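You operate a simulated robot arm through the tools that you are given. There is no shell and no other tool. Be economical: measure what you need, move in short steps, check, and stop when the job is done.

You are at the controls of a simulated two-armed robot. One attempt, no reset.

JOB
Wind the blue cone's yarn on to the winder's peg stand and put that in the wooden tray.
Fine: cone in the holder, clip lever shut to wind and open again after; wind till the cone is bare; leave the other cones and the spare peg stand. Set down upright: peg stand.

The check looks at the end state, three seconds after you hand in, the way a careful person would. Anything else that was tipped, shoved, dropped, spilled or broken makes it a failure.

ROBOT AND FRAMES
Two 7-joint arms with three-finger grippers on one trunk that stands fixed in place. Base frame: the origin is at the foot of the trunk, x ahead of it, y to its left, z up; the work surface is at about z = 740. Lengths are in mm, angles in rad, forces in N, time in s.
The left shoulder is at [70, 165, 1113], the right one opposite. With the tool pointing down near the work surface each hand reaches from about 360 to 880 mm from the base axis, measured 20 degrees to its own side. Payload 3.91 kg a hand.
The TCP of each hand is the grasp point between the finger pads, 30 mm short of the fingertips. In the tool frame z runs along the fingers and y along their closing line. Largest opening 116 mm; the body of the gripper starts 73 mm behind the TCP.
Orientation is that of the tool frame in the base frame, as [roll, pitch, yaw] about the fixed x, y, z axes, in that order (R = Rz(yaw) Ry(pitch) Rx(roll)). With the fingers straight down and closing along the base's y, the tool's x points along the base's -x, its y along +y and its z along -z.

CONTROLS
- The arms move only by the tool move_arm. It takes "left_rows", "right_rows" or both (then of equal length, played together; a hand with none holds still); each is a list of rows, each a list of 7 numbers: the shift along the base's x, y, z in mm, then the turn, a rotation vector about the base's x, y, z in rad, then the finger opening in mm, from 0 to 116. In form: [[x, y, z, rx, ry, rz, claw], ...]. A call has 1 to 10 rows; each row shifts and turns the commanded pose from where the row before left it. Each row takes 0.2 s and may step no farther than 50 mm and 0.15 rad from the row before; otherwise, or with a gripper value out of range, the whole call is refused. Where a pose cannot be reached the arm comes as near as it can. A force on the tool above 40 N (or 10 N above the force at the start of the call, whichever is more), or a blocked arm, ends the call early, and 0.2 s more pass. The fingers move at their own pace (about 153 mm/s each) and stop on an object; they squeeze with about 27 N. The grip force told is the motor's: it shows also when the fingers shut on nothing. Time passes only in rows, and 0.2 s behind the last, so rows that do not move let the fingers close. The reply holds the time, the measured pose of the TCP, the force on the tool along the base axes, the opening and the grip force, in the units named above and with some noise, with the torque about the TCP (base axes, N m) and any sound that the robot's microphone picked up.
- Cameras (640 x 400 px; columns grow to the right, rows downward): "scene" is now at [131.8, -17.1, 1419.8]; the picture's right is [-0.23, -0.97, -0.00], its down [-0.66, 0.16, -0.73] and it looks along [0.71, -0.17, -0.68] (base axes); focal length 278 px, centre (320, 200). "left" rides on the left gripper at [75, 17, -88] in its tool frame; the picture's right is [-0.22, 0.97, 0.00], its down [-0.70, -0.16, -0.70] and it looks along [-0.68, -0.16, 0.71] (tool axes); focal length 247 px, centre (320, 200). "right" rides on the right gripper at [52, 56, -88] in its tool frame; the picture's right is [-0.73, 0.68, 0.00], its down [-0.49, -0.52, -0.70] and it looks along [-0.48, -0.51, 0.71] (tool axes); focal length 247 px, centre (320, 200).
- snapshot(camera): a new picture of that camera. No time passes.
- move_column(by): slides the trunk up (or, below 0, down) by that many mm; the arms and the scene camera ride with it, the base frame stays. It gives what a move gives, with no picture.
- head_to(pan, tilt): turns the head with the scene camera to pan (to the left, within 1.501 rad either way) and tilt (down, from -0.506 to 1.204), counted from straight ahead of the robot. It gives what a move gives.
- locate(camera, pixels): for up to 12 pixels [column, row] of the newest picture of that camera ("zoom" is the newest enlarged one), the place [x, y, z] in the base frame of the surface seen there, good to about 2 mm. No time passes.
- inspect(camera, box): a new picture of the part [left, top, right, bottom] of that camera's present view, enlarged. No time passes.
- close_job(): hands the job in; it is judged then, once.

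Work in short steps. Measure before you move; look again where a grasp or a placing could have gone wrong, and mend it. You have 80 turns and 48 pictures in all, those below and enlarged ones among them. Open the grippers and draw the arms clear of the work before you hand the job in, unless the task says otherwise; then end with one line.

The tools are called after ">>>" as a command line: name --argument value ..., lists and objects as JSON in quotes. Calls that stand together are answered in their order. move_arm: Moves the arms, as the interface text tells. Its arguments: {"type":"object","properties":{"left_rows":{"type":"array","items":{"type":"array","items":{"type":"number"}}},"right_rows":{"type":"array","items":{"type":"array","items":{"type":"number"}}}},"required":[]} The other tools are called the same way: move_column (by) slides the trunk up or down; head_to (pan, tilt) turns the head that bears the scene camera; snapshot (camera) takes a picture; locate (camera, pixels) gives the place of the surface under pixels of a picture; inspect (camera, box) takes an enlarged picture of a part of a camera's view; close_job () hands the job in.

At the start:

```text
t: 0.0
left_eef_pos: [608.9, 93.4, 1098.0]
left_tcp_rot: [3.141, -0.001, 3.141]
left_wrist_force: [-0.4, 0.1, -1.3]
left_wrist_torque: [0.02, 0.02, 0.0]
left_grip_width: 116.4
left_finger_force: 0.1
right_eef_pos: [512.1, -450.6, 1194.3]
right_tcp_rot: [3.141, -0.001, -3.141]
right_wrist_force: [0.1, 0.5, 0.8]
right_wrist_torque: [0.05, 0.01, -0.01]
right_grip_width: 116.3
right_finger_force: 0.2
trunk travel left (down, up): [-650.0, 190.0]
head pan, tilt: [-0.23, 0.75]
```

scene: 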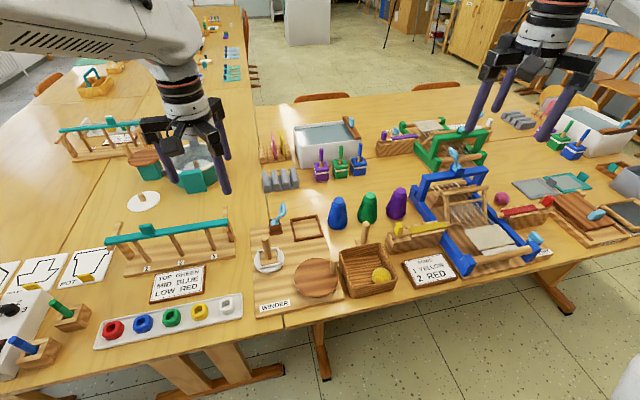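
right: 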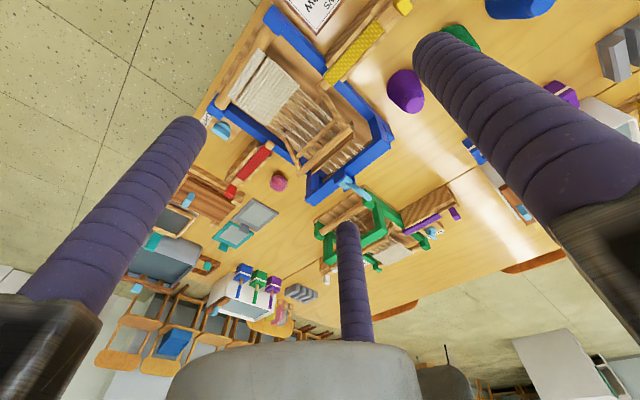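
left: 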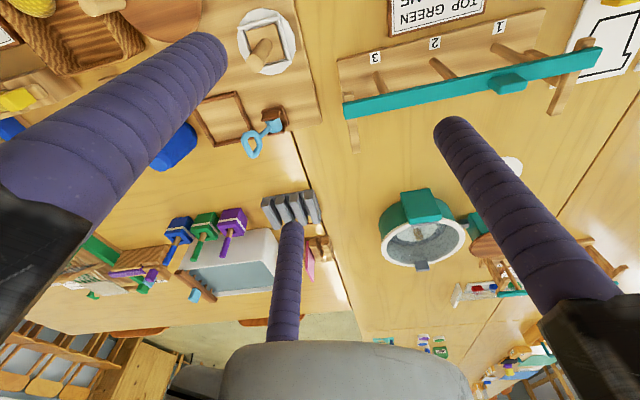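

The winder sits around scene pixels (250-345, 205-315), with the cones at (338,212), (368,207), (397,204). I enlarge this area.

>>> inspect --camera "scene" --box '[240, 180, 420, 320]'

>>> inspect --camera "left" --box '[0, 0, 340, 200]'

```text
2.86 times, centred on (330, 250) of scene
```

zoom: 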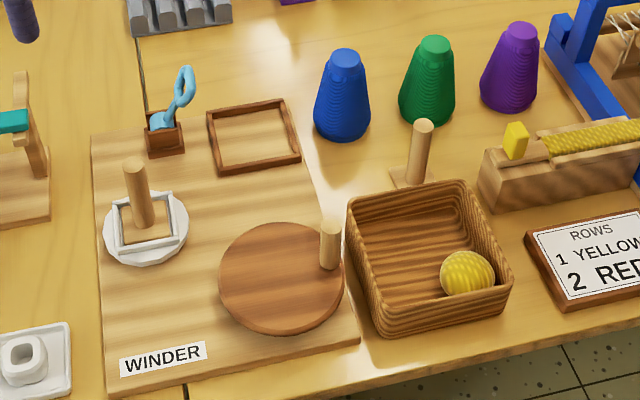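

```text
1.88 times, centred on (170, 100) of left
```

zoom: 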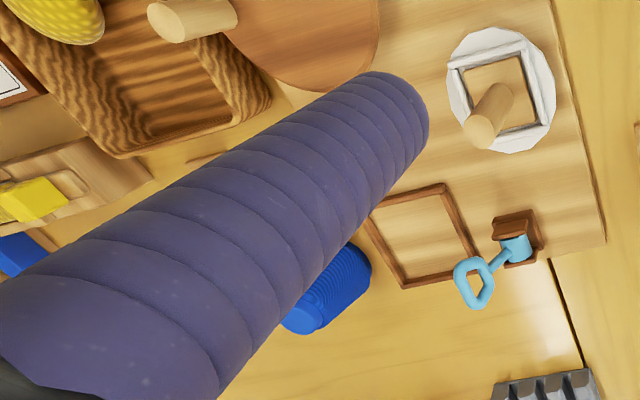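

I measure the key points in the original scene picture, and look around for other candidate trays.

>>> locate --camera "scene" --pixels '[[336, 199], [338, 213], [276, 239], [265, 239], [292, 211], [287, 226], [302, 235], [294, 240], [320, 226], [332, 262], [310, 280], [266, 266]]'

>>> inspect --camera "scene" --box '[250, 190, 350, 253]'

>>> inspect --camera "scene" --box '[470, 120, 640, 280]'

```text
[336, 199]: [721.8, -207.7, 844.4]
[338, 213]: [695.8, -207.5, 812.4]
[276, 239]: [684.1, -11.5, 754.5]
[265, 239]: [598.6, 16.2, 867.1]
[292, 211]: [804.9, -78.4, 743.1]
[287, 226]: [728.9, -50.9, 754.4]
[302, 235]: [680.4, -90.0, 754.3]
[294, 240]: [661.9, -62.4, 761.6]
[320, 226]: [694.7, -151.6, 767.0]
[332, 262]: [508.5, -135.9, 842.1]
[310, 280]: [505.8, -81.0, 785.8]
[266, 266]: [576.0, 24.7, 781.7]
```

```text
6.35 times, centred on (300, 222) of scene
```

zoom: 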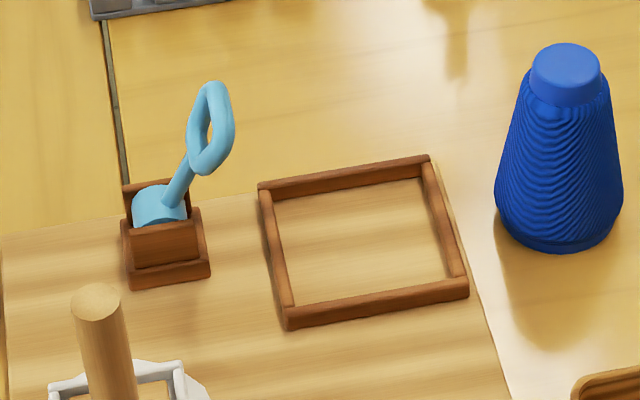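

```text
2.50 times, centred on (555, 200) of scene
```

zoom: 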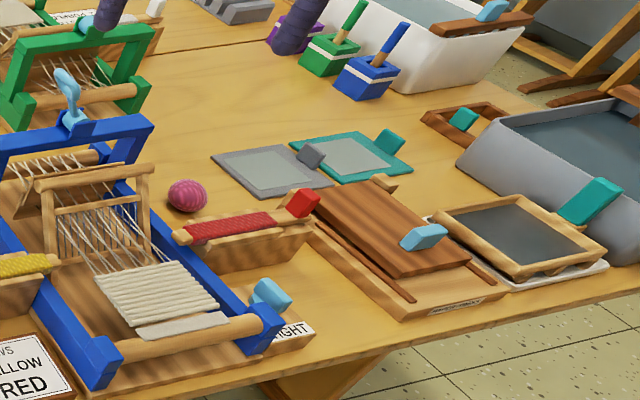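

The wooden tray is the box with the yellow ball in it. I re-zoom to measure the winder parts and the cone finely.

>>> inspect --camera "scene" --box '[248, 186, 408, 306]'

```text
3.33 times, centred on (328, 246) of scene
```

zoom: 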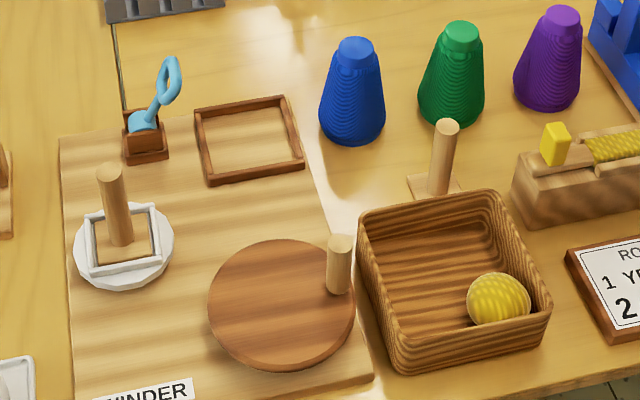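

Measuring the points in this zoom.

>>> locate --camera "zoom" --pixels '[[355, 44], [355, 60], [323, 125], [384, 122], [197, 107], [286, 99], [302, 164], [209, 182], [250, 140], [170, 72], [162, 100], [144, 122]]'

>>> locate --camera "zoom" --pixels '[[110, 170], [118, 220], [125, 247], [90, 270], [157, 259], [340, 241], [339, 270], [280, 300], [212, 300], [352, 310], [281, 242], [281, 358]]'

>>> locate --camera "zoom" --pixels '[[362, 213], [493, 193], [546, 310], [396, 350], [430, 290], [400, 260], [497, 287], [446, 125], [440, 180], [462, 28], [145, 155], [130, 110]]'

```text
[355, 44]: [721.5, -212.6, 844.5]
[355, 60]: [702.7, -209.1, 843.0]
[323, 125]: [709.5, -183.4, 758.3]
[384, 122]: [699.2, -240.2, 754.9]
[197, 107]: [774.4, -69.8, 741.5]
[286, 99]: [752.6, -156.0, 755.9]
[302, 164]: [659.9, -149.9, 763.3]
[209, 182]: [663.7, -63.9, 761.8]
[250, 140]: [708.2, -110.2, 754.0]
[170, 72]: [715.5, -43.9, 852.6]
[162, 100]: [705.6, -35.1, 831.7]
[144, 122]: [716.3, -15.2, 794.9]
```

```text
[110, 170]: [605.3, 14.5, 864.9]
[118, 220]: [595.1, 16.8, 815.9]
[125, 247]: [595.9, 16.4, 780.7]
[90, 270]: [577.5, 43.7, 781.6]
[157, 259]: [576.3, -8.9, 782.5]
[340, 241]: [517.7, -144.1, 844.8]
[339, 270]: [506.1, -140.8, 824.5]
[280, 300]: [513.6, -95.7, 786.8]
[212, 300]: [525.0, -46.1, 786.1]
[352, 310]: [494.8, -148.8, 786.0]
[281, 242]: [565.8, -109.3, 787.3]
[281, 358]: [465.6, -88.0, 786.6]
```

```text
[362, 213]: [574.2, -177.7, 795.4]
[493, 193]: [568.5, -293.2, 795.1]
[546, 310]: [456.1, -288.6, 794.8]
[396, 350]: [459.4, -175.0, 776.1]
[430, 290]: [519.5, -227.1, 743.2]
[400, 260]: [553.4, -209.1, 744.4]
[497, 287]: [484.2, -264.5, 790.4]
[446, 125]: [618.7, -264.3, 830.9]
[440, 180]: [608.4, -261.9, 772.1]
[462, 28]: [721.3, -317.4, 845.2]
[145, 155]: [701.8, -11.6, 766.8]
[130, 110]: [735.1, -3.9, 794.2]
```

Cone axis ≈ (718,-212), top z 845; holder centre ≈ (706,-109), floor 754; crank knob ≈ (513,-142); peg ≈ (604,15). I bring the right hand above the blue cone and look.

>>> move_arm --right_rows '[[23, 26, -26, 0, 0, 0, 80], [23, 26, -26, 0, 0, 0, 80], [23, 26, -26, 0, 0, 0, 80], [23, 26, -26, 0, 0, 0, 80], [23, 27, -26, 0, 0, 0, 80], [23, 27, -26, 0, 0, 0, 80], [23, 27, -26, 0, 0, 0, 80], [23, 27, -26, 0, 0, 0, 70], [22, 27, -26, 0, 0, 0, 70], [0, 0, 0, 0, 0, 0, 70]]'

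>>> snapshot --camera "right"

```text
t: 2.2
left_eef_pos: [608.5, 92.3, 1099.0]
left_tcp_rot: [3.141, -0.001, 3.141]
left_wrist_force: [-0.4, 0.4, 0.0]
left_wrist_torque: [0.02, -0.02, -0.01]
left_grip_width: 115.9
left_finger_force: 0.1
right_eef_pos: [719.0, -211.9, 959.2]
right_tcp_rot: [-3.141, 0.002, 3.141]
right_wrist_force: [-0.8, -0.9, 0.0]
right_wrist_torque: [0.01, 0.03, 0.0]
right_grip_width: 69.7
right_finger_force: 0.0
trunk travel left (down, up): [-650.0, 190.0]
head pan, tilt: [-0.23, 0.75]
```

```text
39 pictures are left
```

right: 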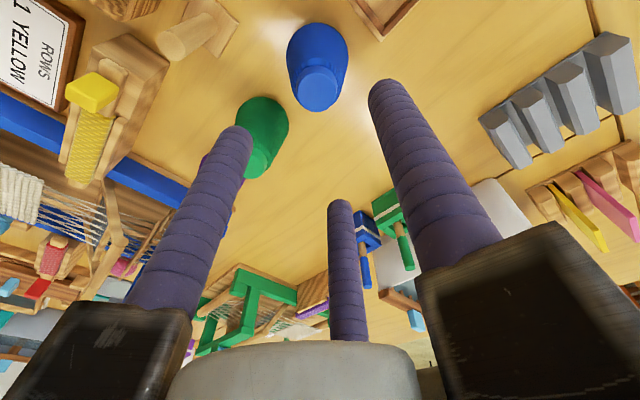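

The cone top is at (318,88) in the right picture; I check its place and edges.

>>> locate --camera "right" --pixels '[[318, 88], [297, 88], [338, 88], [318, 71], [318, 108], [288, 60], [347, 55], [317, 26], [258, 160], [240, 115]]'

```text
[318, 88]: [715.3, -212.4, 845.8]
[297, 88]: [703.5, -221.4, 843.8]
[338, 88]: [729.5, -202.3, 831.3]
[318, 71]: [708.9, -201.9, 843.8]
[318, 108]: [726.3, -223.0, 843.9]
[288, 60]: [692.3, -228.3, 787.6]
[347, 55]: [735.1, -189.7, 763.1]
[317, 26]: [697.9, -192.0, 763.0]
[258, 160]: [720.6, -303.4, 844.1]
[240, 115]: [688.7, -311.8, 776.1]
```

Axis ≈ (716,-212). I descend to z≈826 and close.

>>> move_arm --right_rows '[[-3, 0, -45, 0, 0, 0, 70], [0, 0, -45, 0, 0, 0, 70], [0, 0, -43, 0, 0, 0, 70], [0, 0, 0, 0, 0, 0, 50], [0, 0, 0, 0, 0, 0, 35], [0, 0, 0, 0, 0, 0, 20], [0, 0, 0, 0, 0, 0, 20]]'

>>> inspect --camera "scene" --box '[248, 166, 408, 266]'

```text
t: 3.8
left_eef_pos: [610.3, 93.6, 1098.1]
left_tcp_rot: [3.141, 0.001, 3.14]
left_wrist_force: [-0.6, 0.5, 0.3]
left_wrist_torque: [0.01, -0.01, 0.0]
left_grip_width: 116.1
left_finger_force: 0.1
right_eef_pos: [717.1, -213.3, 826.7]
right_tcp_rot: [-3.141, 0.001, -3.142]
right_wrist_force: [-0.2, 0.0, 0.2]
right_wrist_torque: [-0.02, 0.02, 0.0]
right_grip_width: 45.6
right_finger_force: 27.2
trunk travel left (down, up): [-650.0, 190.0]
head pan, tilt: [-0.23, 0.75]
```

```text
4.00 times, centred on (328, 216) of scene
```

zoom: 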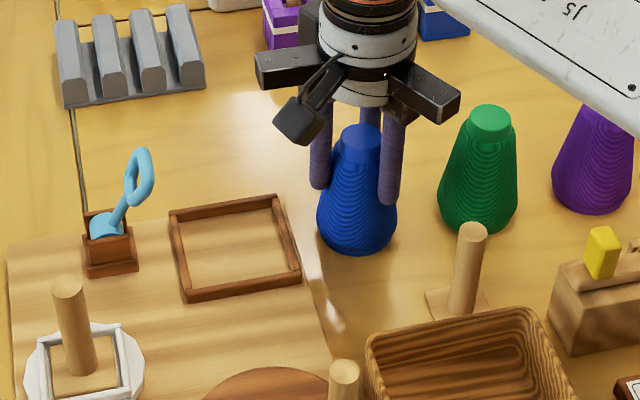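

Holding the cone at 45.6 mm. Lift 45 mm and check that it comes along.

>>> move_arm --right_rows '[[0, 0, 15, 0, 0, 0, 20], [0, 0, 20, 0, 0, 0, 20], [0, 0, 15, 0, 0, 0, 20], [-4, 35, 0, 0, 0, 0, 20], [-4, 35, 0, 0, 0, 0, 20], [-3, 34, 0, 0, 0, 0, 20], [0, 0, 0, 0, 0, 0, 20]]'

>>> inspect --camera "scene" --box '[248, 166, 408, 266]'

```text
t: 5.4
left_eef_pos: [609.8, 91.8, 1099.0]
left_tcp_rot: [3.141, 0.001, -3.141]
left_wrist_force: [-0.4, 0.0, -0.4]
left_wrist_torque: [0.02, -0.01, 0.03]
left_grip_width: 116.0
left_finger_force: 0.0
right_eef_pos: [703.5, -109.2, 876.9]
right_tcp_rot: [-3.142, -0.001, -3.142]
right_wrist_force: [0.2, -0.4, -0.7]
right_wrist_torque: [-0.01, 0.02, 0.0]
right_grip_width: 19.9
right_finger_force: 0.1
trunk travel left (down, up): [-650.0, 190.0]
head pan, tilt: [-0.23, 0.75]
```

```text
4.00 times, centred on (328, 216) of scene
```

zoom: 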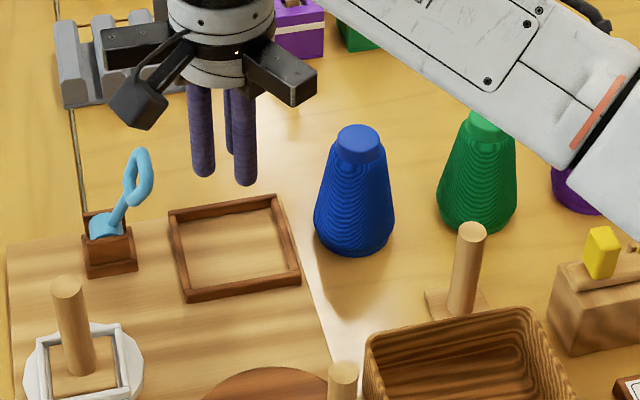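

The cone slipped out and still stands at the same place. I zoom on its cap to measure the profile.

>>> inspect --camera "scene" --box '[312, 190, 360, 234]'

```text
9.09 times, centred on (336, 212) of scene
```

zoom: 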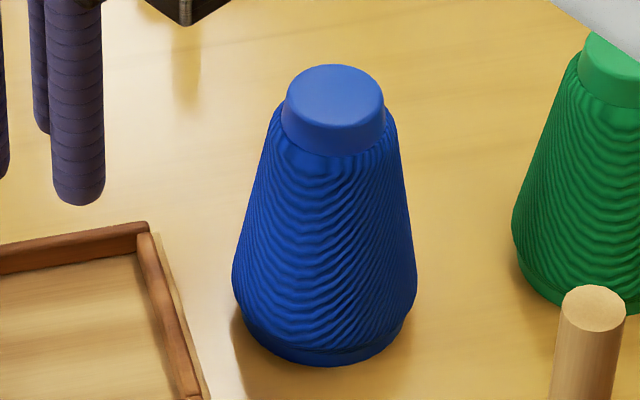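

>>> locate --camera "zoom" --pixels '[[335, 85], [340, 128], [336, 150], [330, 170], [288, 100], [384, 100], [283, 125], [386, 128], [278, 150], [395, 150], [325, 340], [325, 358]]'

```text
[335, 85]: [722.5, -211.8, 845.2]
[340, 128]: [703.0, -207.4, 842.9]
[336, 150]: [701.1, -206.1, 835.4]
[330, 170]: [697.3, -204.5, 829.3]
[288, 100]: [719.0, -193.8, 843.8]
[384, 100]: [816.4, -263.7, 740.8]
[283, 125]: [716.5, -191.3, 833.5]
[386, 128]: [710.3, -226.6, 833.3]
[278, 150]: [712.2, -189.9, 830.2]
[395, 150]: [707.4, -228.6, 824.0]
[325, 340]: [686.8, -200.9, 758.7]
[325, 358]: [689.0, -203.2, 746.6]
```

The cone now stands at about (718,-209). It bulges widest near z≈765, so I'll grip there (fingertips ≈ z 753), where the wall is vertical and won't slip.

>>> move_arm --right_rows '[[0, 0, 40, 0, 0, 0, 84], [5, -34, 0, 0, 0, 0, 84], [5, -33, 0, 0, 0, 0, 84], [5, -33, 0, 0, 0, 0, 84], [0, 0, -40, 0, 0, 0, 84], [0, 0, -40, 0, 0, 0, 84], [0, 0, -35, 0, 0, 0, 84], [0, 0, -19, 0, 0, 0, 84], [0, 0, 0, 0, 0, 0, 84]]'

>>> inspect --camera "scene" --box '[278, 166, 408, 256]'

```text
t: 7.2
left_eef_pos: [607.4, 94.0, 1099.8]
left_tcp_rot: [-3.141, 0.001, -3.141]
left_wrist_force: [0.1, 0.6, -0.8]
left_wrist_torque: [0.0, 0.04, 0.01]
left_grip_width: 115.8
left_finger_force: 0.0
right_eef_pos: [718.9, -206.5, 794.5]
right_tcp_rot: [3.129, 0.009, -3.139]
right_wrist_force: [-19.7, -6.3, 23.2]
right_wrist_torque: [1.11, 0.72, 1.04]
right_grip_width: 81.8
right_finger_force: 0.1
trunk travel left (down, up): [-650.0, 190.0]
head pan, tilt: [-0.23, 0.75]
stopped in row 9 (right hand): the force on the tool passed its limit at 42 N (the readings are from after the stop); the commanded pose is now the measured one
```

```text
4.44 times, centred on (343, 211) of scene
```

zoom: 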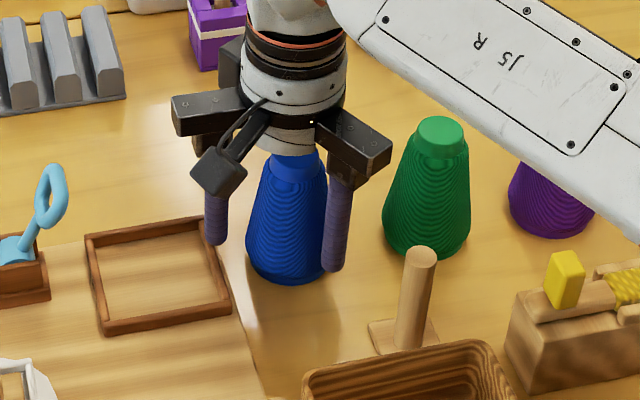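

The hand met something at z≈794, with a sideways push toward -x; I raise it a bit and look at the hand's third column with the wrist camera.

>>> move_arm --right_rows '[[0, 0, 5, 0, 0, 0, 84], [0, 0, 35, 0, 0, 0, 84], [0, 0, 45, 0, 0, 0, 84], [0, 0, 45, 0, 0, 0, 84]]'

>>> snapshot --camera "right"

```text
t: 8.2
left_eef_pos: [609.5, 94.5, 1098.2]
left_tcp_rot: [-3.141, 0.0, -3.14]
left_wrist_force: [-0.4, -0.3, -0.2]
left_wrist_torque: [-0.06, 0.01, -0.02]
left_grip_width: 115.9
left_finger_force: 0.0
right_eef_pos: [721.2, -206.6, 922.2]
right_tcp_rot: [3.134, 0.006, -3.14]
right_wrist_force: [-0.4, 0.0, -1.1]
right_wrist_torque: [-0.02, 0.02, 0.02]
right_grip_width: 83.8
right_finger_force: 0.1
trunk travel left (down, up): [-650.0, 190.0]
head pan, tilt: [-0.23, 0.75]
```

```text
34 pictures are left
```

right: 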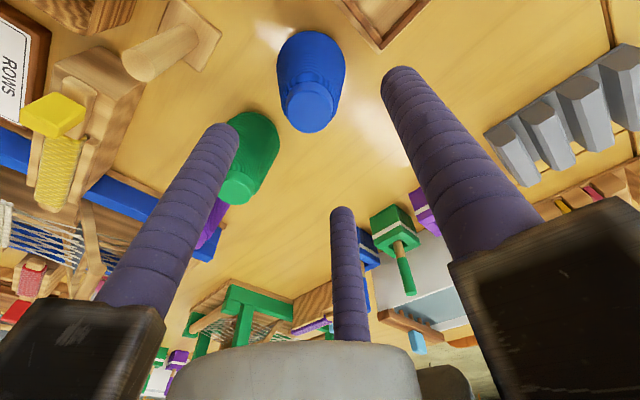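

Locating the fingertips, the middle column and the cone.

>>> locate --camera "right" --pixels '[[400, 80], [222, 132], [342, 213], [348, 280], [308, 110], [288, 104], [330, 105], [280, 60], [343, 60], [311, 35], [310, 340]]'

```text
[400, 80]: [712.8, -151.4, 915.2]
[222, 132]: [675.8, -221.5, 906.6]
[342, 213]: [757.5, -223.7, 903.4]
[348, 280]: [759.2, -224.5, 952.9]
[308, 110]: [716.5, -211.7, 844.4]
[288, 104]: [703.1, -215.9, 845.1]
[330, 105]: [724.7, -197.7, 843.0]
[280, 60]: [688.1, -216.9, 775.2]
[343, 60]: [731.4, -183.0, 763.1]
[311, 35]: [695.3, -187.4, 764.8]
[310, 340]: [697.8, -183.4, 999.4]
```

The hand really has three fingers at 120°, and the +y finger hit the holder frame's edge (y≈-156). I turn the hand 60° so no finger points +y, then look again.

>>> move_arm --right_rows '[[-4, -3, 0, 0, 0, 0.1495, 84], [0, 0, 0, 0, 0, 0.1495, 84], [0, 0, 0, 0, 0, 0.1495, 84], [0, 0, 0, 0, 0, 0.1495, 84], [0, 0, 0, 0, 0, 0.1495, 84], [0, 0, 0, 0, 0, 0.1495, 84], [0, 0, 0, 0, 0, 0.1495, 84], [0, 0, 0, 0, 0, 0, 84]]'

>>> snapshot --camera "right"

>>> inspect --camera "scene" --box '[248, 166, 408, 266]'

```text
t: 10.0
left_eef_pos: [609.8, 95.0, 1098.6]
left_tcp_rot: [3.14, 0.0, -3.141]
left_wrist_force: [0.3, -0.8, 1.5]
left_wrist_torque: [-0.01, 0.03, -0.01]
left_grip_width: 116.1
left_finger_force: 0.1
right_eef_pos: [717.7, -209.9, 920.7]
right_tcp_rot: [3.133, 0.006, -2.092]
right_wrist_force: [0.1, 0.7, -0.3]
right_wrist_torque: [0.01, 0.01, -0.01]
right_grip_width: 84.1
right_finger_force: 0.1
trunk travel left (down, up): [-650.0, 190.0]
head pan, tilt: [-0.23, 0.75]
```

```text
33 pictures are left
```

right: 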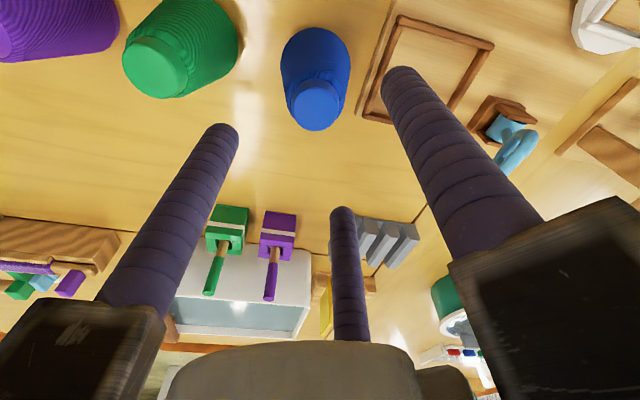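

```text
4.00 times, centred on (328, 216) of scene
```

zoom: 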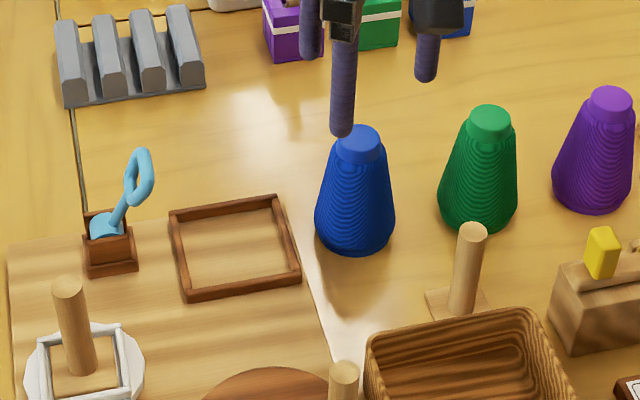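

The board is unmoved. I check the cone cap and the fingertips once more.

>>> locate --camera "right" --pixels '[[313, 105], [290, 105], [337, 105], [314, 80], [314, 128], [400, 80], [222, 132], [342, 213], [315, 33]]'

>>> locate --camera "zoom" --pixels '[[318, 222], [394, 222], [355, 245], [358, 135], [340, 125], [427, 75]]'

```text
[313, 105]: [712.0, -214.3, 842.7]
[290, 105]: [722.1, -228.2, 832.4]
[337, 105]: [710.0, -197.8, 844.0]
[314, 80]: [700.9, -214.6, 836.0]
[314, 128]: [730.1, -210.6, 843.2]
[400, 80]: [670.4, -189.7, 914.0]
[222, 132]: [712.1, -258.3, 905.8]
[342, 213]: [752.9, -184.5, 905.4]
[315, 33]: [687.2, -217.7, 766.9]
```

```text
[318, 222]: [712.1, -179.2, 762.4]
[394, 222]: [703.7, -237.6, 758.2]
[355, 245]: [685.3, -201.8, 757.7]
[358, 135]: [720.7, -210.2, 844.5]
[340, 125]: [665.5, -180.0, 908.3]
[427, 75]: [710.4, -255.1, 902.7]
```

Cone axis (717,-210) matches the TCP. Descend to z≈783 and close gently.

>>> move_arm --right_rows '[[0, 0, -40, 0, 0, 0, 84], [0, 0, -40, 0, 0, 0, 84], [0, 0, -35, 0, 0, 0, 84], [0, 0, -22, 0, 0, 0, 84], [0, 0, 0, 0, 0, 0, 70], [0, 0, 0, 0, 0, 0, 60], [0, 0, 0, 0, 0, 0, 50], [0, 0, 0, 0, 0, 0, 50]]'

```text
t: 11.8
left_eef_pos: [610.5, 94.3, 1099.4]
left_tcp_rot: [-3.142, -0.001, -3.141]
left_wrist_force: [-0.2, 0.1, 0.4]
left_wrist_torque: [0.0, 0.05, 0.02]
left_grip_width: 116.1
left_finger_force: 0.1
right_eef_pos: [716.4, -210.1, 786.1]
right_tcp_rot: [3.133, 0.007, -2.095]
right_wrist_force: [-0.3, -0.7, 0.3]
right_wrist_torque: [0.05, 0.01, 0.01]
right_grip_width: 57.7
right_finger_force: 27.6
trunk travel left (down, up): [-650.0, 190.0]
head pan, tilt: [-0.23, 0.75]
```

Gripped at 57.7 mm. Now a small slow lift to test.

>>> move_arm --right_rows '[[0, 0, 5, 0, 0, 0, 30], [0, 0, 8, 0, 0, 0, 30], [0, 0, 10, 0, 0, 0, 30], [0, 0, 0, 0, 0, 0, 30]]'

```text
t: 12.8
left_eef_pos: [609.8, 94.2, 1096.0]
left_tcp_rot: [3.141, -0.002, -3.138]
left_wrist_force: [0.8, 0.5, -0.4]
left_wrist_torque: [0.0, 0.02, 0.01]
left_grip_width: 115.9
left_finger_force: 0.0
right_eef_pos: [716.2, -209.5, 807.6]
right_tcp_rot: [3.133, 0.007, -2.095]
right_wrist_force: [0.1, 1.0, -1.5]
right_wrist_torque: [0.03, -0.03, 0.0]
right_grip_width: 57.7
right_finger_force: 27.1
trunk travel left (down, up): [-650.0, 190.0]
head pan, tilt: [-0.23, 0.75]
```

The width holds, so the cone is lifted. Raise 22 mm more and carry it over the holder.

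>>> move_arm --right_rows '[[0, 0, 12, 0, 0, 0, 30], [0, 0, 10, 0, 0, 0, 30], [-2, 20, 0, 0, 0, 0, 30], [-2, 20, 0, 0, 0, 0, 30], [-2, 20, 0, 0, 0, 0, 30], [-2, 20, 0, 0, 0, 0, 30], [-2, 20, 0, 0, 0, 0, 30], [0, 0, 0, 0, 0, 0, 30]]'

>>> inspect --camera "scene" --box '[248, 176, 376, 256]'

```text
t: 14.6
left_eef_pos: [610.2, 94.8, 1099.0]
left_tcp_rot: [3.14, -0.001, -3.141]
left_wrist_force: [0.4, -0.1, 0.8]
left_wrist_torque: [-0.01, 0.01, -0.04]
left_grip_width: 116.0
left_finger_force: 0.0
right_eef_pos: [707.7, -109.3, 829.9]
right_tcp_rot: [3.133, 0.008, -2.095]
right_wrist_force: [0.1, 0.0, -1.7]
right_wrist_torque: [-0.02, -0.03, -0.02]
right_grip_width: 57.7
right_finger_force: 26.8
trunk travel left (down, up): [-650.0, 190.0]
head pan, tilt: [-0.23, 0.75]
```

```text
5.00 times, centred on (312, 216) of scene
```

zoom: 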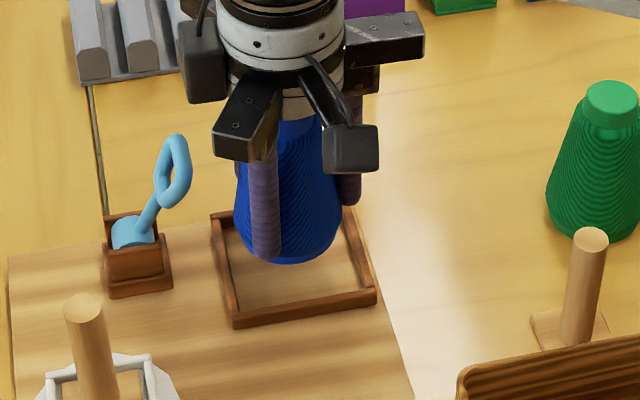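

The cone is over the holder. I check the frame's edges once more to centre it.

>>> locate --camera "zoom" --pixels '[[235, 318], [373, 294], [216, 217], [222, 260], [362, 255], [300, 306], [288, 258], [240, 235], [338, 235], [262, 250]]'

```text
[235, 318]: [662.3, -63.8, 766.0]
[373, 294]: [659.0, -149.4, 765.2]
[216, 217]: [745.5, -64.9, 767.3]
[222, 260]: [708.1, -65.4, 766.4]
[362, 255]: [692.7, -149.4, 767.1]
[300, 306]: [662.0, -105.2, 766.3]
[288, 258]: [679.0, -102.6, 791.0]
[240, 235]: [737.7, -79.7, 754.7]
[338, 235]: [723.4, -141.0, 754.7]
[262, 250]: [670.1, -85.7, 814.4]
```

Rim mid-lines give holder centre ≈ (704.5,-107.5). Shift slightly, lower to TCP z≈801, and read the force before letting go.

>>> move_arm --right_rows '[[-3, 1.5, -10, 0, 0, 0, 30], [0, 0, -10, 0, 0, 0, 30], [0, 0, -6, 0, 0, 0, 30], [0, 0, -2.5, 0, 0, 0, 30], [0, 0, 0, 0, 0, 0, 30]]'

>>> inspect --camera "scene" --box '[248, 176, 376, 256]'

```text
t: 15.8
left_eef_pos: [610.4, 94.1, 1097.9]
left_tcp_rot: [3.141, -0.001, 3.14]
left_wrist_force: [0.0, -0.2, 0.6]
left_wrist_torque: [0.0, -0.01, 0.0]
left_grip_width: 116.0
left_finger_force: 0.0
right_eef_pos: [705.2, -107.5, 801.0]
right_tcp_rot: [3.133, 0.008, -2.094]
right_wrist_force: [-0.1, 0.5, -2.8]
right_wrist_torque: [-0.01, 0.01, 0.03]
right_grip_width: 57.9
right_finger_force: 27.6
trunk travel left (down, up): [-650.0, 190.0]
head pan, tilt: [-0.23, 0.75]
```

```text
5.00 times, centred on (312, 216) of scene
```

zoom: 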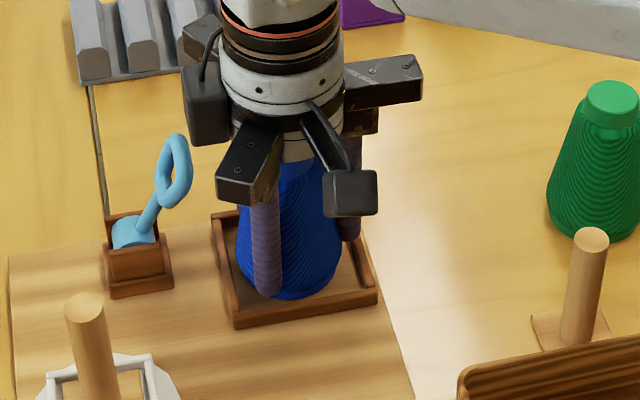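

No contact yet but it is within a couple of mm of the floor. Lower 1.5 mm more, open, and rise.

>>> move_arm --right_rows '[[0, 0, -1.5, 0, 0, 0, 30], [0, 0, 0, 0, 0, 0, 58], [0, 0, 0, 0, 0, 0, 64], [0, 0, 0, 0, 0, 0, 78], [0, 0, 5, 0, 0, 0, 80], [0, 0, 40, 0, 0, 0, 80], [0, 0, 45, 0, 0, 0, 80], [0, 0, 45, 0, 0, 0, 80]]'

>>> inspect --camera "scene" --box '[248, 176, 376, 256]'

```text
t: 17.6
left_eef_pos: [609.5, 94.2, 1099.0]
left_tcp_rot: [3.142, -0.001, -3.139]
left_wrist_force: [-0.7, 0.8, 0.3]
left_wrist_torque: [-0.03, -0.01, 0.0]
left_grip_width: 115.9
left_finger_force: 0.0
right_eef_pos: [701.7, -106.5, 935.2]
right_tcp_rot: [3.136, 0.007, -2.094]
right_wrist_force: [0.2, 0.2, 0.3]
right_wrist_torque: [-0.01, -0.03, 0.0]
right_grip_width: 80.1
right_finger_force: 0.0
trunk travel left (down, up): [-650.0, 190.0]
head pan, tilt: [-0.23, 0.75]
```

```text
5.00 times, centred on (312, 216) of scene
```

zoom: 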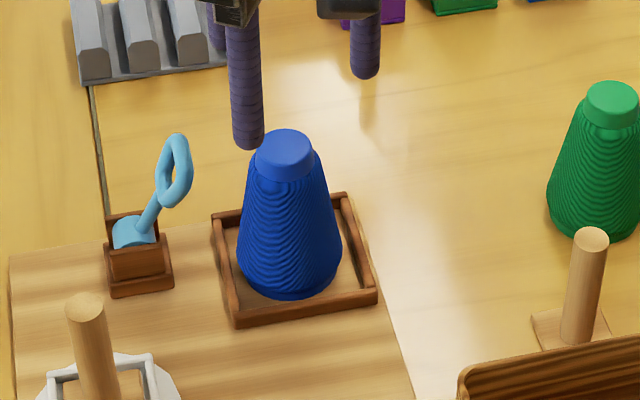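

The cone stands in the holder. Now a close look at the clip lever.

>>> inspect --camera "scene" --box '[264, 198, 296, 240]'

```text
9.52 times, centred on (280, 219) of scene
```

zoom: 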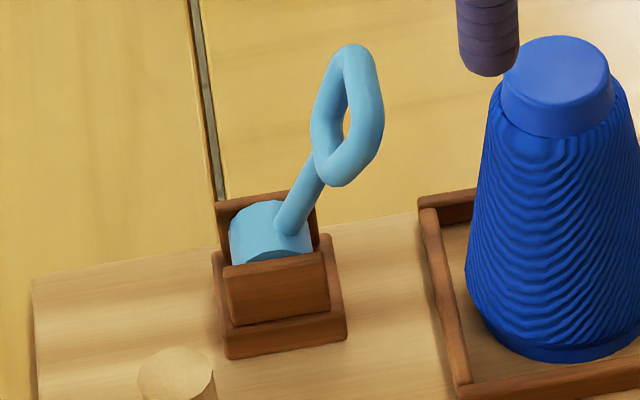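

Measuring points along the lever.

>>> locate --camera "zoom" --pixels '[[352, 52], [371, 100], [321, 115], [340, 172], [318, 180], [285, 230], [255, 225], [270, 255], [275, 270], [300, 195], [225, 240], [320, 245]]'

```text
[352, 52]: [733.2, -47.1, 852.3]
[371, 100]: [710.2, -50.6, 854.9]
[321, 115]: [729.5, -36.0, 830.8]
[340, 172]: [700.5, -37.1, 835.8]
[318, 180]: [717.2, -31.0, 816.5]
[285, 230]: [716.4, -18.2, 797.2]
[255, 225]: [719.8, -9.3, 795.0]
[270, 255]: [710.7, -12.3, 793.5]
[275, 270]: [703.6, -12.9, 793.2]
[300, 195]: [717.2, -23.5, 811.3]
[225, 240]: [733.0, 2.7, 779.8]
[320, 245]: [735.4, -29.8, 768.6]
```

The ring spans x 700–733, leaning ~30° toward −y (y≈-44, z≈842) about a drum axis along x. I move the right hand so its −y finger comes down between ring and cone top.

>>> move_arm --right_rows '[[7, 38, 0, 0, 0, 0, 64], [8, 38, 0, 0, 0, 0, 64], [0, 0, -30, 0, 0, 0, 64], [0, 0, 0, 0, 0, 0, 64]]'

>>> inspect --camera "scene" --box '[248, 176, 328, 240]'

>>> snapshot --camera "right"

```text
t: 18.6
left_eef_pos: [608.7, 94.6, 1097.5]
left_tcp_rot: [-3.141, 0.002, -3.141]
left_wrist_force: [-0.5, 0.8, 0.4]
left_wrist_torque: [-0.04, 0.01, 0.0]
left_grip_width: 116.0
left_finger_force: 0.1
right_eef_pos: [717.8, -33.2, 906.9]
right_tcp_rot: [3.135, 0.007, -2.095]
right_wrist_force: [-1.1, 0.0, 0.1]
right_wrist_torque: [0.0, 0.02, 0.0]
right_grip_width: 64.2
right_finger_force: 0.1
trunk travel left (down, up): [-650.0, 190.0]
head pan, tilt: [-0.23, 0.75]
```

```text
6.25 times, centred on (288, 208) of scene
```

zoom: 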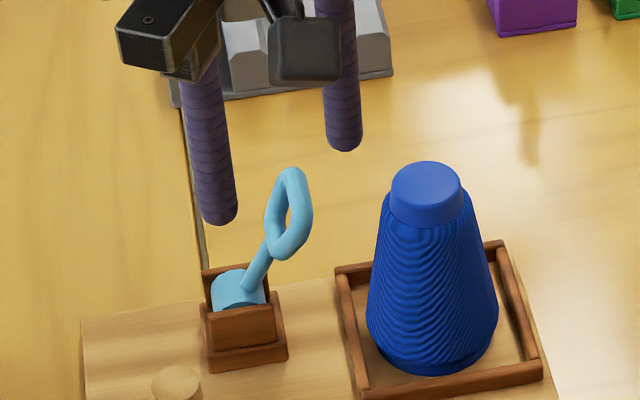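

```text
26 pictures are left
```

right: 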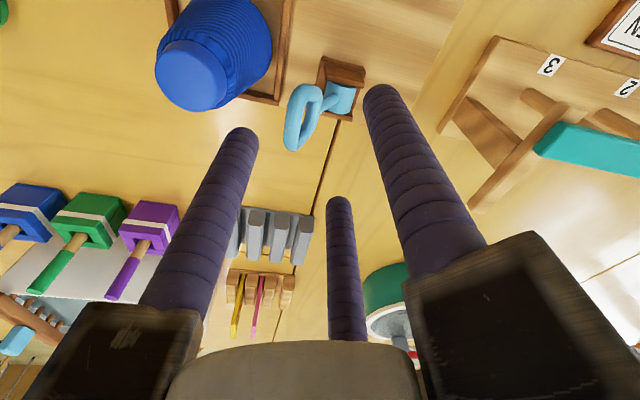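

Fingers straddle the ring, the −y finger above the gap to the cone. Descend 38 mm, then push +y in small steps watching the force.

>>> move_arm --right_rows '[[0, 2, -20, 0, 0, 0, 64], [0, 0, -18, 0, 0, 0, 64], [0, 0, 0, 0, 0, 0, 64], [0, 8, 0, 0, 0, 0, 64], [0, 8, 0, 0, 0, 0, 64], [0, 8, 0, 0, 0, 0, 64], [0, 0, 0, 0, 0, 0, 64]]'

```text
t: 20.2
left_eef_pos: [609.6, 94.8, 1097.6]
left_tcp_rot: [3.141, -0.001, 3.14]
left_wrist_force: [-0.2, 0.5, 0.2]
left_wrist_torque: [-0.02, -0.02, 0.03]
left_grip_width: 115.9
left_finger_force: 0.0
right_eef_pos: [718.5, -4.8, 866.7]
right_tcp_rot: [3.131, 0.006, -2.096]
right_wrist_force: [-0.8, 0.4, 0.3]
right_wrist_torque: [0.01, -0.01, -0.02]
right_grip_width: 64.1
right_finger_force: 0.1
trunk travel left (down, up): [-650.0, 190.0]
head pan, tilt: [-0.23, 0.75]
```

No resistance so far. Continue pushing +y.

>>> move_arm --right_rows '[[0, 8, 0, 0, 0, 0, 64], [0, 8, 0, 0, 0, 0, 64], [0, 8, 0, 0, 0, 0, 64], [0, 8, 0, 0, 0, 0, 64], [0, 8, 0, 0, 0, 0, 64], [0, 0, 0, 0, 0, 0, 64]]'

>>> inspect --camera "scene" --box '[248, 176, 328, 240]'

```text
t: 21.6
left_eef_pos: [610.3, 94.3, 1098.7]
left_tcp_rot: [3.14, -0.002, -3.14]
left_wrist_force: [-4.1, 5.6, 0.0]
left_wrist_torque: [0.01, -0.02, 0.24]
left_grip_width: 113.1
left_finger_force: 0.0
right_eef_pos: [720.2, 34.4, 865.8]
right_tcp_rot: [3.132, 0.007, -2.097]
right_wrist_force: [-0.9, 0.9, 0.3]
right_wrist_torque: [0.03, -0.02, -0.02]
right_grip_width: 63.6
right_finger_force: 0.1
trunk travel left (down, up): [-650.0, 190.0]
head pan, tilt: [-0.23, 0.75]
```

```text
6.25 times, centred on (288, 208) of scene
```

zoom: 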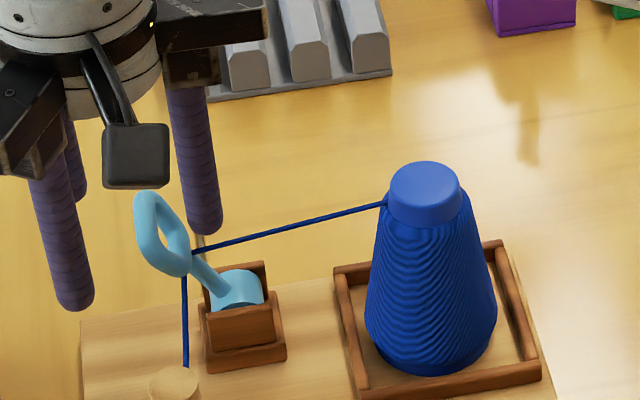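

The yarn has appeared from cone through the clip to the peg, so the lever is shut. The left hand feels a light touch from the right arm; I move the left arm away first, then lift the right hand clear.

>>> move_arm --left_rows '[[-10, 40, 10, 0, 0, 0, 116], [-10, 45, 10, 0, 0, 0, 116], [-10, 45, 10, 0, 0, 0, 116], [-10, 45, 0, 0, 0, 0, 116], [0, 0, 0, 0, 0, 0, 116]]'

>>> move_arm --right_rows '[[0, -2, 20, 0, 0, 0, 64], [0, 0, 40, 0, 0, 0, 64], [0, 0, 40, 0, 0, 0, 64], [-15, -40, 0, 0, 0, 0, 64], [-30, -35, 0, 0, 0, 0, 64], [-30, -35, 0, 0, 0, 0, 64], [-35, -30, 0, 0, 0, 0, 64], [-40, -20, 0, 0, 0, 0, 64], [-40, -10, 0, 0, 0, 0, 60], [0, 0, 0, 0, 0, 0, 50]]'

>>> snapshot --camera "scene"

```text
t: 22.8
left_eef_pos: [569.5, 267.7, 1130.6]
left_tcp_rot: [-3.141, -0.002, -3.14]
left_wrist_force: [-0.2, -0.1, -0.8]
left_wrist_torque: [0.05, -0.01, 0.01]
left_grip_width: 115.7
left_finger_force: 0.1
right_eef_pos: [720.0, 33.8, 865.1]
right_tcp_rot: [3.134, 0.006, -2.094]
right_wrist_force: [-0.7, -0.4, -0.5]
right_wrist_torque: [0.03, -0.01, -0.02]
right_grip_width: 64.2
right_finger_force: 0.0
trunk travel left (down, up): [-650.0, 190.0]
head pan, tilt: [-0.23, 0.75]
```

```text
t: 25.0
left_eef_pos: [569.6, 268.5, 1128.3]
left_tcp_rot: [3.141, -0.001, 3.141]
left_wrist_force: [0.2, 0.7, -0.4]
left_wrist_torque: [-0.01, 0.01, -0.05]
left_grip_width: 116.0
left_finger_force: 0.2
right_eef_pos: [531.3, -137.2, 968.0]
right_tcp_rot: [3.133, 0.008, -2.095]
right_wrist_force: [0.4, 1.0, -0.6]
right_wrist_torque: [-0.03, 0.02, -0.04]
right_grip_width: 50.0
right_finger_force: 0.1
trunk travel left (down, up): [-650.0, 190.0]
head pan, tilt: [-0.23, 0.75]
```

```text
24 pictures are left
```

scene: 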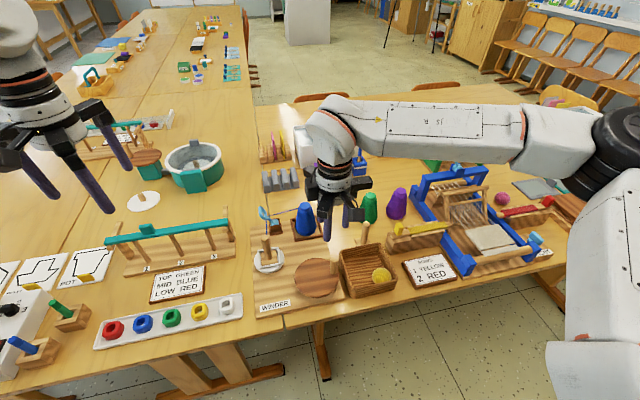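

Knob axis ≈ (516,-142), crank centre ≈ (514,-98), orbit radius ≈ 44. I lower the open fingers over the knob and cage it.

>>> move_arm --right_rows '[[-15, -5, 0, 0, 0, 0, 56], [0, 0, -40, 0, 0, 0, 56], [0, 0, -30, 0, 0, 0, 56], [0, 0, -30, 0, 0, 0, 56], [0, 0, -25, 0, 0, 0, 56], [0, 0, 0, 0, 0, 0, 40], [0, 0, 0, 0, 0, 0, 28], [0, 0, 0, 0, 0, 0, 10], [0, 0, 0, 0, 0, 0, 10]]'

>>> inspect --camera "scene" --box '[240, 200, 400, 310]'

```text
t: 27.0
left_eef_pos: [569.6, 267.6, 1129.2]
left_tcp_rot: [3.141, -0.001, -3.141]
left_wrist_force: [-0.2, -0.4, 0.5]
left_wrist_torque: [0.01, 0.01, 0.0]
left_grip_width: 115.9
left_finger_force: 0.1
right_eef_pos: [513.6, -145.9, 842.0]
right_tcp_rot: [3.135, 0.009, -2.098]
right_wrist_force: [0.8, -8.6, 3.4]
right_wrist_torque: [-1.23, -0.13, 0.02]
right_grip_width: 18.2
right_finger_force: 45.2
trunk travel left (down, up): [-650.0, 190.0]
head pan, tilt: [-0.23, 0.75]
```

```text
3.64 times, centred on (320, 255) of scene
```

zoom: 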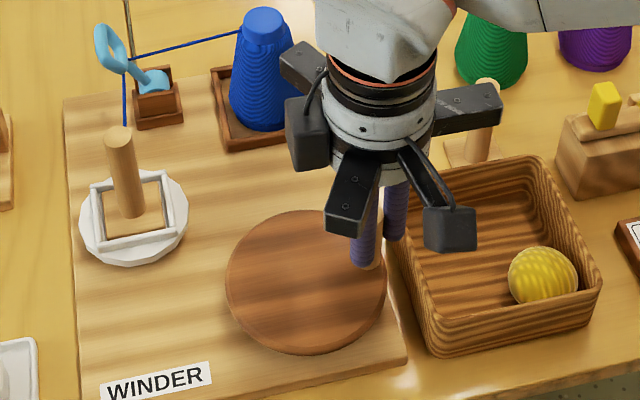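

The knob is held (18 mm), with the hand pulled to y≈-146, so the orbit is a bit larger. I measure the disc rim for the centre.

>>> locate --camera "zoom" --pixels '[[228, 285], [300, 212], [305, 347], [384, 300], [240, 245], [250, 325], [368, 325], [300, 280]]'

```text
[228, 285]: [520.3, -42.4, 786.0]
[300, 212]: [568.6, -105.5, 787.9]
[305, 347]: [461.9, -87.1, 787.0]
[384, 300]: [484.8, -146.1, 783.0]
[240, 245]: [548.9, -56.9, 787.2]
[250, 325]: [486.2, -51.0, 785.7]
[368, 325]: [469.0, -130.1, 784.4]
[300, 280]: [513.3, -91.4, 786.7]
```

Disc fit: centre (514,-98), R 55. I loosen to a cage, re-centre slightly, and try a quarter turn counter-clockwise in small steps.

>>> move_arm --right_rows '[[-1, -3, 0, 0, 0, 0, 24], [0, 0, 0, 0, 0, 0, 24], [17.6, 3.5, 0, 0, 0, 0, 24], [14.9, 10, 0, 0, 0, 0, 24], [10, 14.9, 0, 0, 0, 0, 24], [3.5, 17.6, 0, 0, 0, 0, 24], [0, 0, 0, 0, 0, 0, 24]]'

```text
t: 28.6
left_eef_pos: [568.1, 267.7, 1130.0]
left_tcp_rot: [-3.14, 0.002, 3.14]
left_wrist_force: [-0.1, -0.4, -0.1]
left_wrist_torque: [0.02, -0.02, -0.02]
left_grip_width: 116.3
left_finger_force: 0.1
right_eef_pos: [559.5, -100.2, 840.3]
right_tcp_rot: [3.135, 0.007, -2.093]
right_wrist_force: [-0.5, -0.4, 0.5]
right_wrist_torque: [-0.02, 0.04, 0.02]
right_grip_width: 24.1
right_finger_force: 0.1
trunk travel left (down, up): [-650.0, 190.0]
head pan, tilt: [-0.23, 0.75]
```

Moves freely with no force. Now a full turn in 45° steps, then look.

>>> move_arm --right_rows '[[-13.5, 32.5, 0, 0, 0, 0, 24], [-32.5, 13.5, 0, 0, 0, 0, 24], [-32.5, -13.5, 0, 0, 0, 0, 24], [-13.5, -32.5, 0, 0, 0, 0, 24], [13.5, -32.5, 0, 0, 0, 0, 24], [32.5, -13.5, 0, 0, 0, 0, 24], [32.5, 13.5, 0, 0, 0, 0, 24], [13.5, 32.5, 0, 0, 0, 0, 24]]'

>>> inspect --camera "scene" --box '[240, 190, 400, 300]'

```text
t: 30.4
left_eef_pos: [569.0, 269.9, 1129.5]
left_tcp_rot: [-3.139, -0.001, -3.14]
left_wrist_force: [0.8, 0.1, -0.2]
left_wrist_torque: [-0.01, 0.0, 0.0]
left_grip_width: 116.0
left_finger_force: 0.0
right_eef_pos: [559.7, -98.6, 840.3]
right_tcp_rot: [3.133, 0.003, -2.094]
right_wrist_force: [-0.2, 0.4, 0.5]
right_wrist_torque: [-0.01, 0.0, -0.06]
right_grip_width: 24.1
right_finger_force: 0.0
trunk travel left (down, up): [-650.0, 190.0]
head pan, tilt: [-0.23, 0.75]
```

```text
3.64 times, centred on (320, 245) of scene
```

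zoom: 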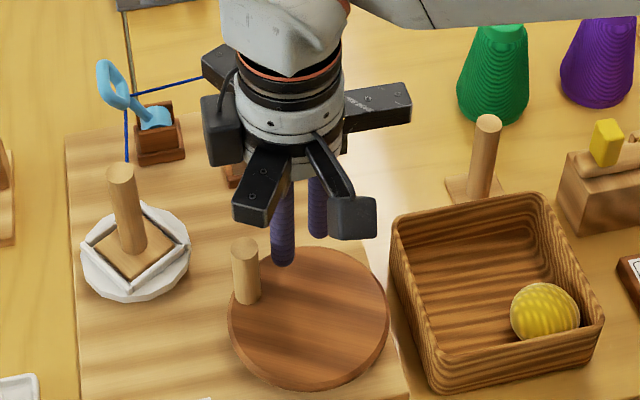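

The turntable turned, but the knob escaped the cage and is now at zoom (245,245). I measure it.

>>> locate --camera "zoom" --pixels '[[245, 243], [246, 285], [236, 270], [257, 270], [125, 170], [130, 240]]'

```text
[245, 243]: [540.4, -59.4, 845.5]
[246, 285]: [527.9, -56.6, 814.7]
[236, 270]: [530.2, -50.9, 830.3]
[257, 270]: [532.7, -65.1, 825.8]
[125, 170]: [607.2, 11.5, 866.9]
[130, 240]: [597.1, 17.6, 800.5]
```

Knob axis ≈ (537,-58): radius 46, angle 60°. I lift, move over it, lower and grip firmly this time.

>>> move_arm --right_rows '[[0, 0, 35, 0, 0, 0, 40], [0, 0, 30, 0, 0, 0, 56], [-11.5, 20.3, 0, 0, 0, 0, 56], [-11.2, 20.3, 0, 0, 0, 0, 56], [0, 0, -30, 0, 0, 0, 56], [0, 0, -35, 0, 0, 0, 56], [0, 0, 0, 0, 0, 0, 40], [0, 0, 0, 0, 0, 0, 26], [0, 0, 0, 0, 0, 0, 10], [0, 0, 0, 0, 0, 0, 10]]'

```text
t: 32.6
left_eef_pos: [568.7, 267.7, 1129.2]
left_tcp_rot: [3.141, -0.001, -3.14]
left_wrist_force: [-0.4, -1.0, -0.3]
left_wrist_torque: [-0.03, 0.0, 0.0]
left_grip_width: 116.2
left_finger_force: 0.1
right_eef_pos: [536.5, -59.4, 841.6]
right_tcp_rot: [3.132, 0.008, -2.094]
right_wrist_force: [-3.2, -5.3, 1.2]
right_wrist_torque: [-0.97, -0.26, 0.01]
right_grip_width: 18.1
right_finger_force: 45.6
trunk travel left (down, up): [-650.0, 190.0]
head pan, tilt: [-0.23, 0.75]
```

Knob gripped. Turn CCW in 30° steps, 10 rows (60°→360°).

>>> move_arm --right_rows '[[-23, 6.2, 0, 0, 0, 0, 10], [-23, -6.2, 0, 0, 0, 0, 10], [-16.8, -16.8, 0, 0, 0, 0, 10], [-6.2, -23, 0, 0, 0, 0, 10], [6.2, -23, 0, 0, 0, 0, 10], [16.8, -16.8, 0, 0, 0, 0, 10], [23, -6.2, 0, 0, 0, 0, 10], [23, 6.2, 0, 0, 0, 0, 10], [16.8, 16.8, 0, 0, 0, 0, 10], [6.2, 23, 0, 0, 0, 0, 10]]'

>>> inspect --camera "scene" --box '[240, 190, 400, 300]'

```text
t: 34.8
left_eef_pos: [567.2, 270.3, 1129.8]
left_tcp_rot: [-3.14, 0.002, -3.14]
left_wrist_force: [-1.0, 0.3, -1.0]
left_wrist_torque: [-0.01, -0.01, 0.0]
left_grip_width: 115.9
left_finger_force: 0.0
right_eef_pos: [560.2, -99.3, 842.2]
right_tcp_rot: [3.136, 0.008, -2.094]
right_wrist_force: [3.7, 0.7, 17.1]
right_wrist_torque: [-0.54, 0.04, 0.02]
right_grip_width: 18.3
right_finger_force: 45.0
trunk travel left (down, up): [-650.0, 190.0]
head pan, tilt: [-0.23, 0.75]
```

```text
3.64 times, centred on (320, 245) of scene
```

zoom: 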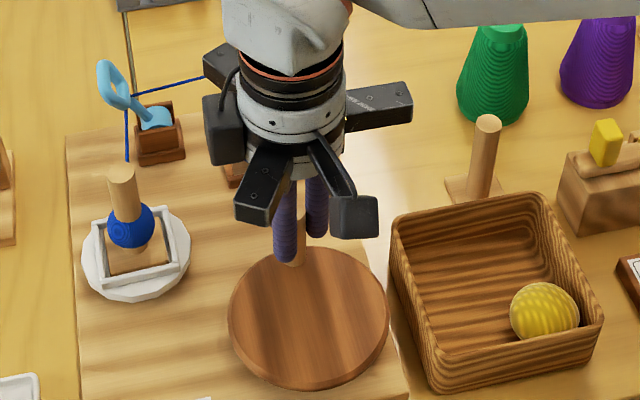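

Blue yarn is building on the peg. Continue with one full turn per call (36° steps).

>>> move_arm --right_rows '[[-8.8, 27, 1, 0, 0, 0, 10], [-23, 16.7, 0, 0, 0, 0, 10], [-28.4, 0, 0, 0, 0, 0, 10], [-23, -16.7, 0, 0, 0, 0, 10], [-8.8, -27, 0, 0, 0, 0, 10], [8.8, -27, 0, 0, 0, 0, 10], [23, -16.7, 0, 0, 0, 0, 10], [28.4, 0, 0, 0, 0, 0, 10], [23, 16.7, 0, 0, 0, 0, 10], [8.8, 27, 0, 0, 0, 0, 10]]'

>>> inspect --camera "scene" --box '[240, 180, 400, 290]'

```text
t: 37.0
left_eef_pos: [568.4, 269.8, 1129.3]
left_tcp_rot: [-3.139, 0.0, -3.14]
left_wrist_force: [0.1, -0.5, -0.2]
left_wrist_torque: [0.01, 0.0, 0.0]
left_grip_width: 116.1
left_finger_force: 0.1
right_eef_pos: [560.5, -96.9, 841.6]
right_tcp_rot: [3.133, 0.005, -2.095]
right_wrist_force: [4.5, 0.6, 2.9]
right_wrist_torque: [-0.34, 0.33, 0.03]
right_grip_width: 18.5
right_finger_force: 45.1
trunk travel left (down, up): [-650.0, 190.0]
head pan, tilt: [-0.23, 0.75]
```

```text
3.64 times, centred on (320, 235) of scene
```

zoom: 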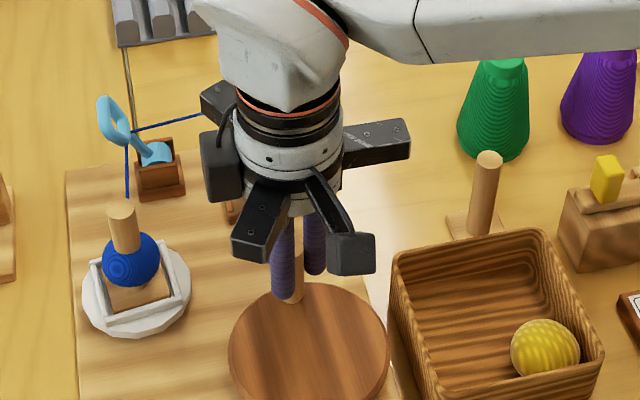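

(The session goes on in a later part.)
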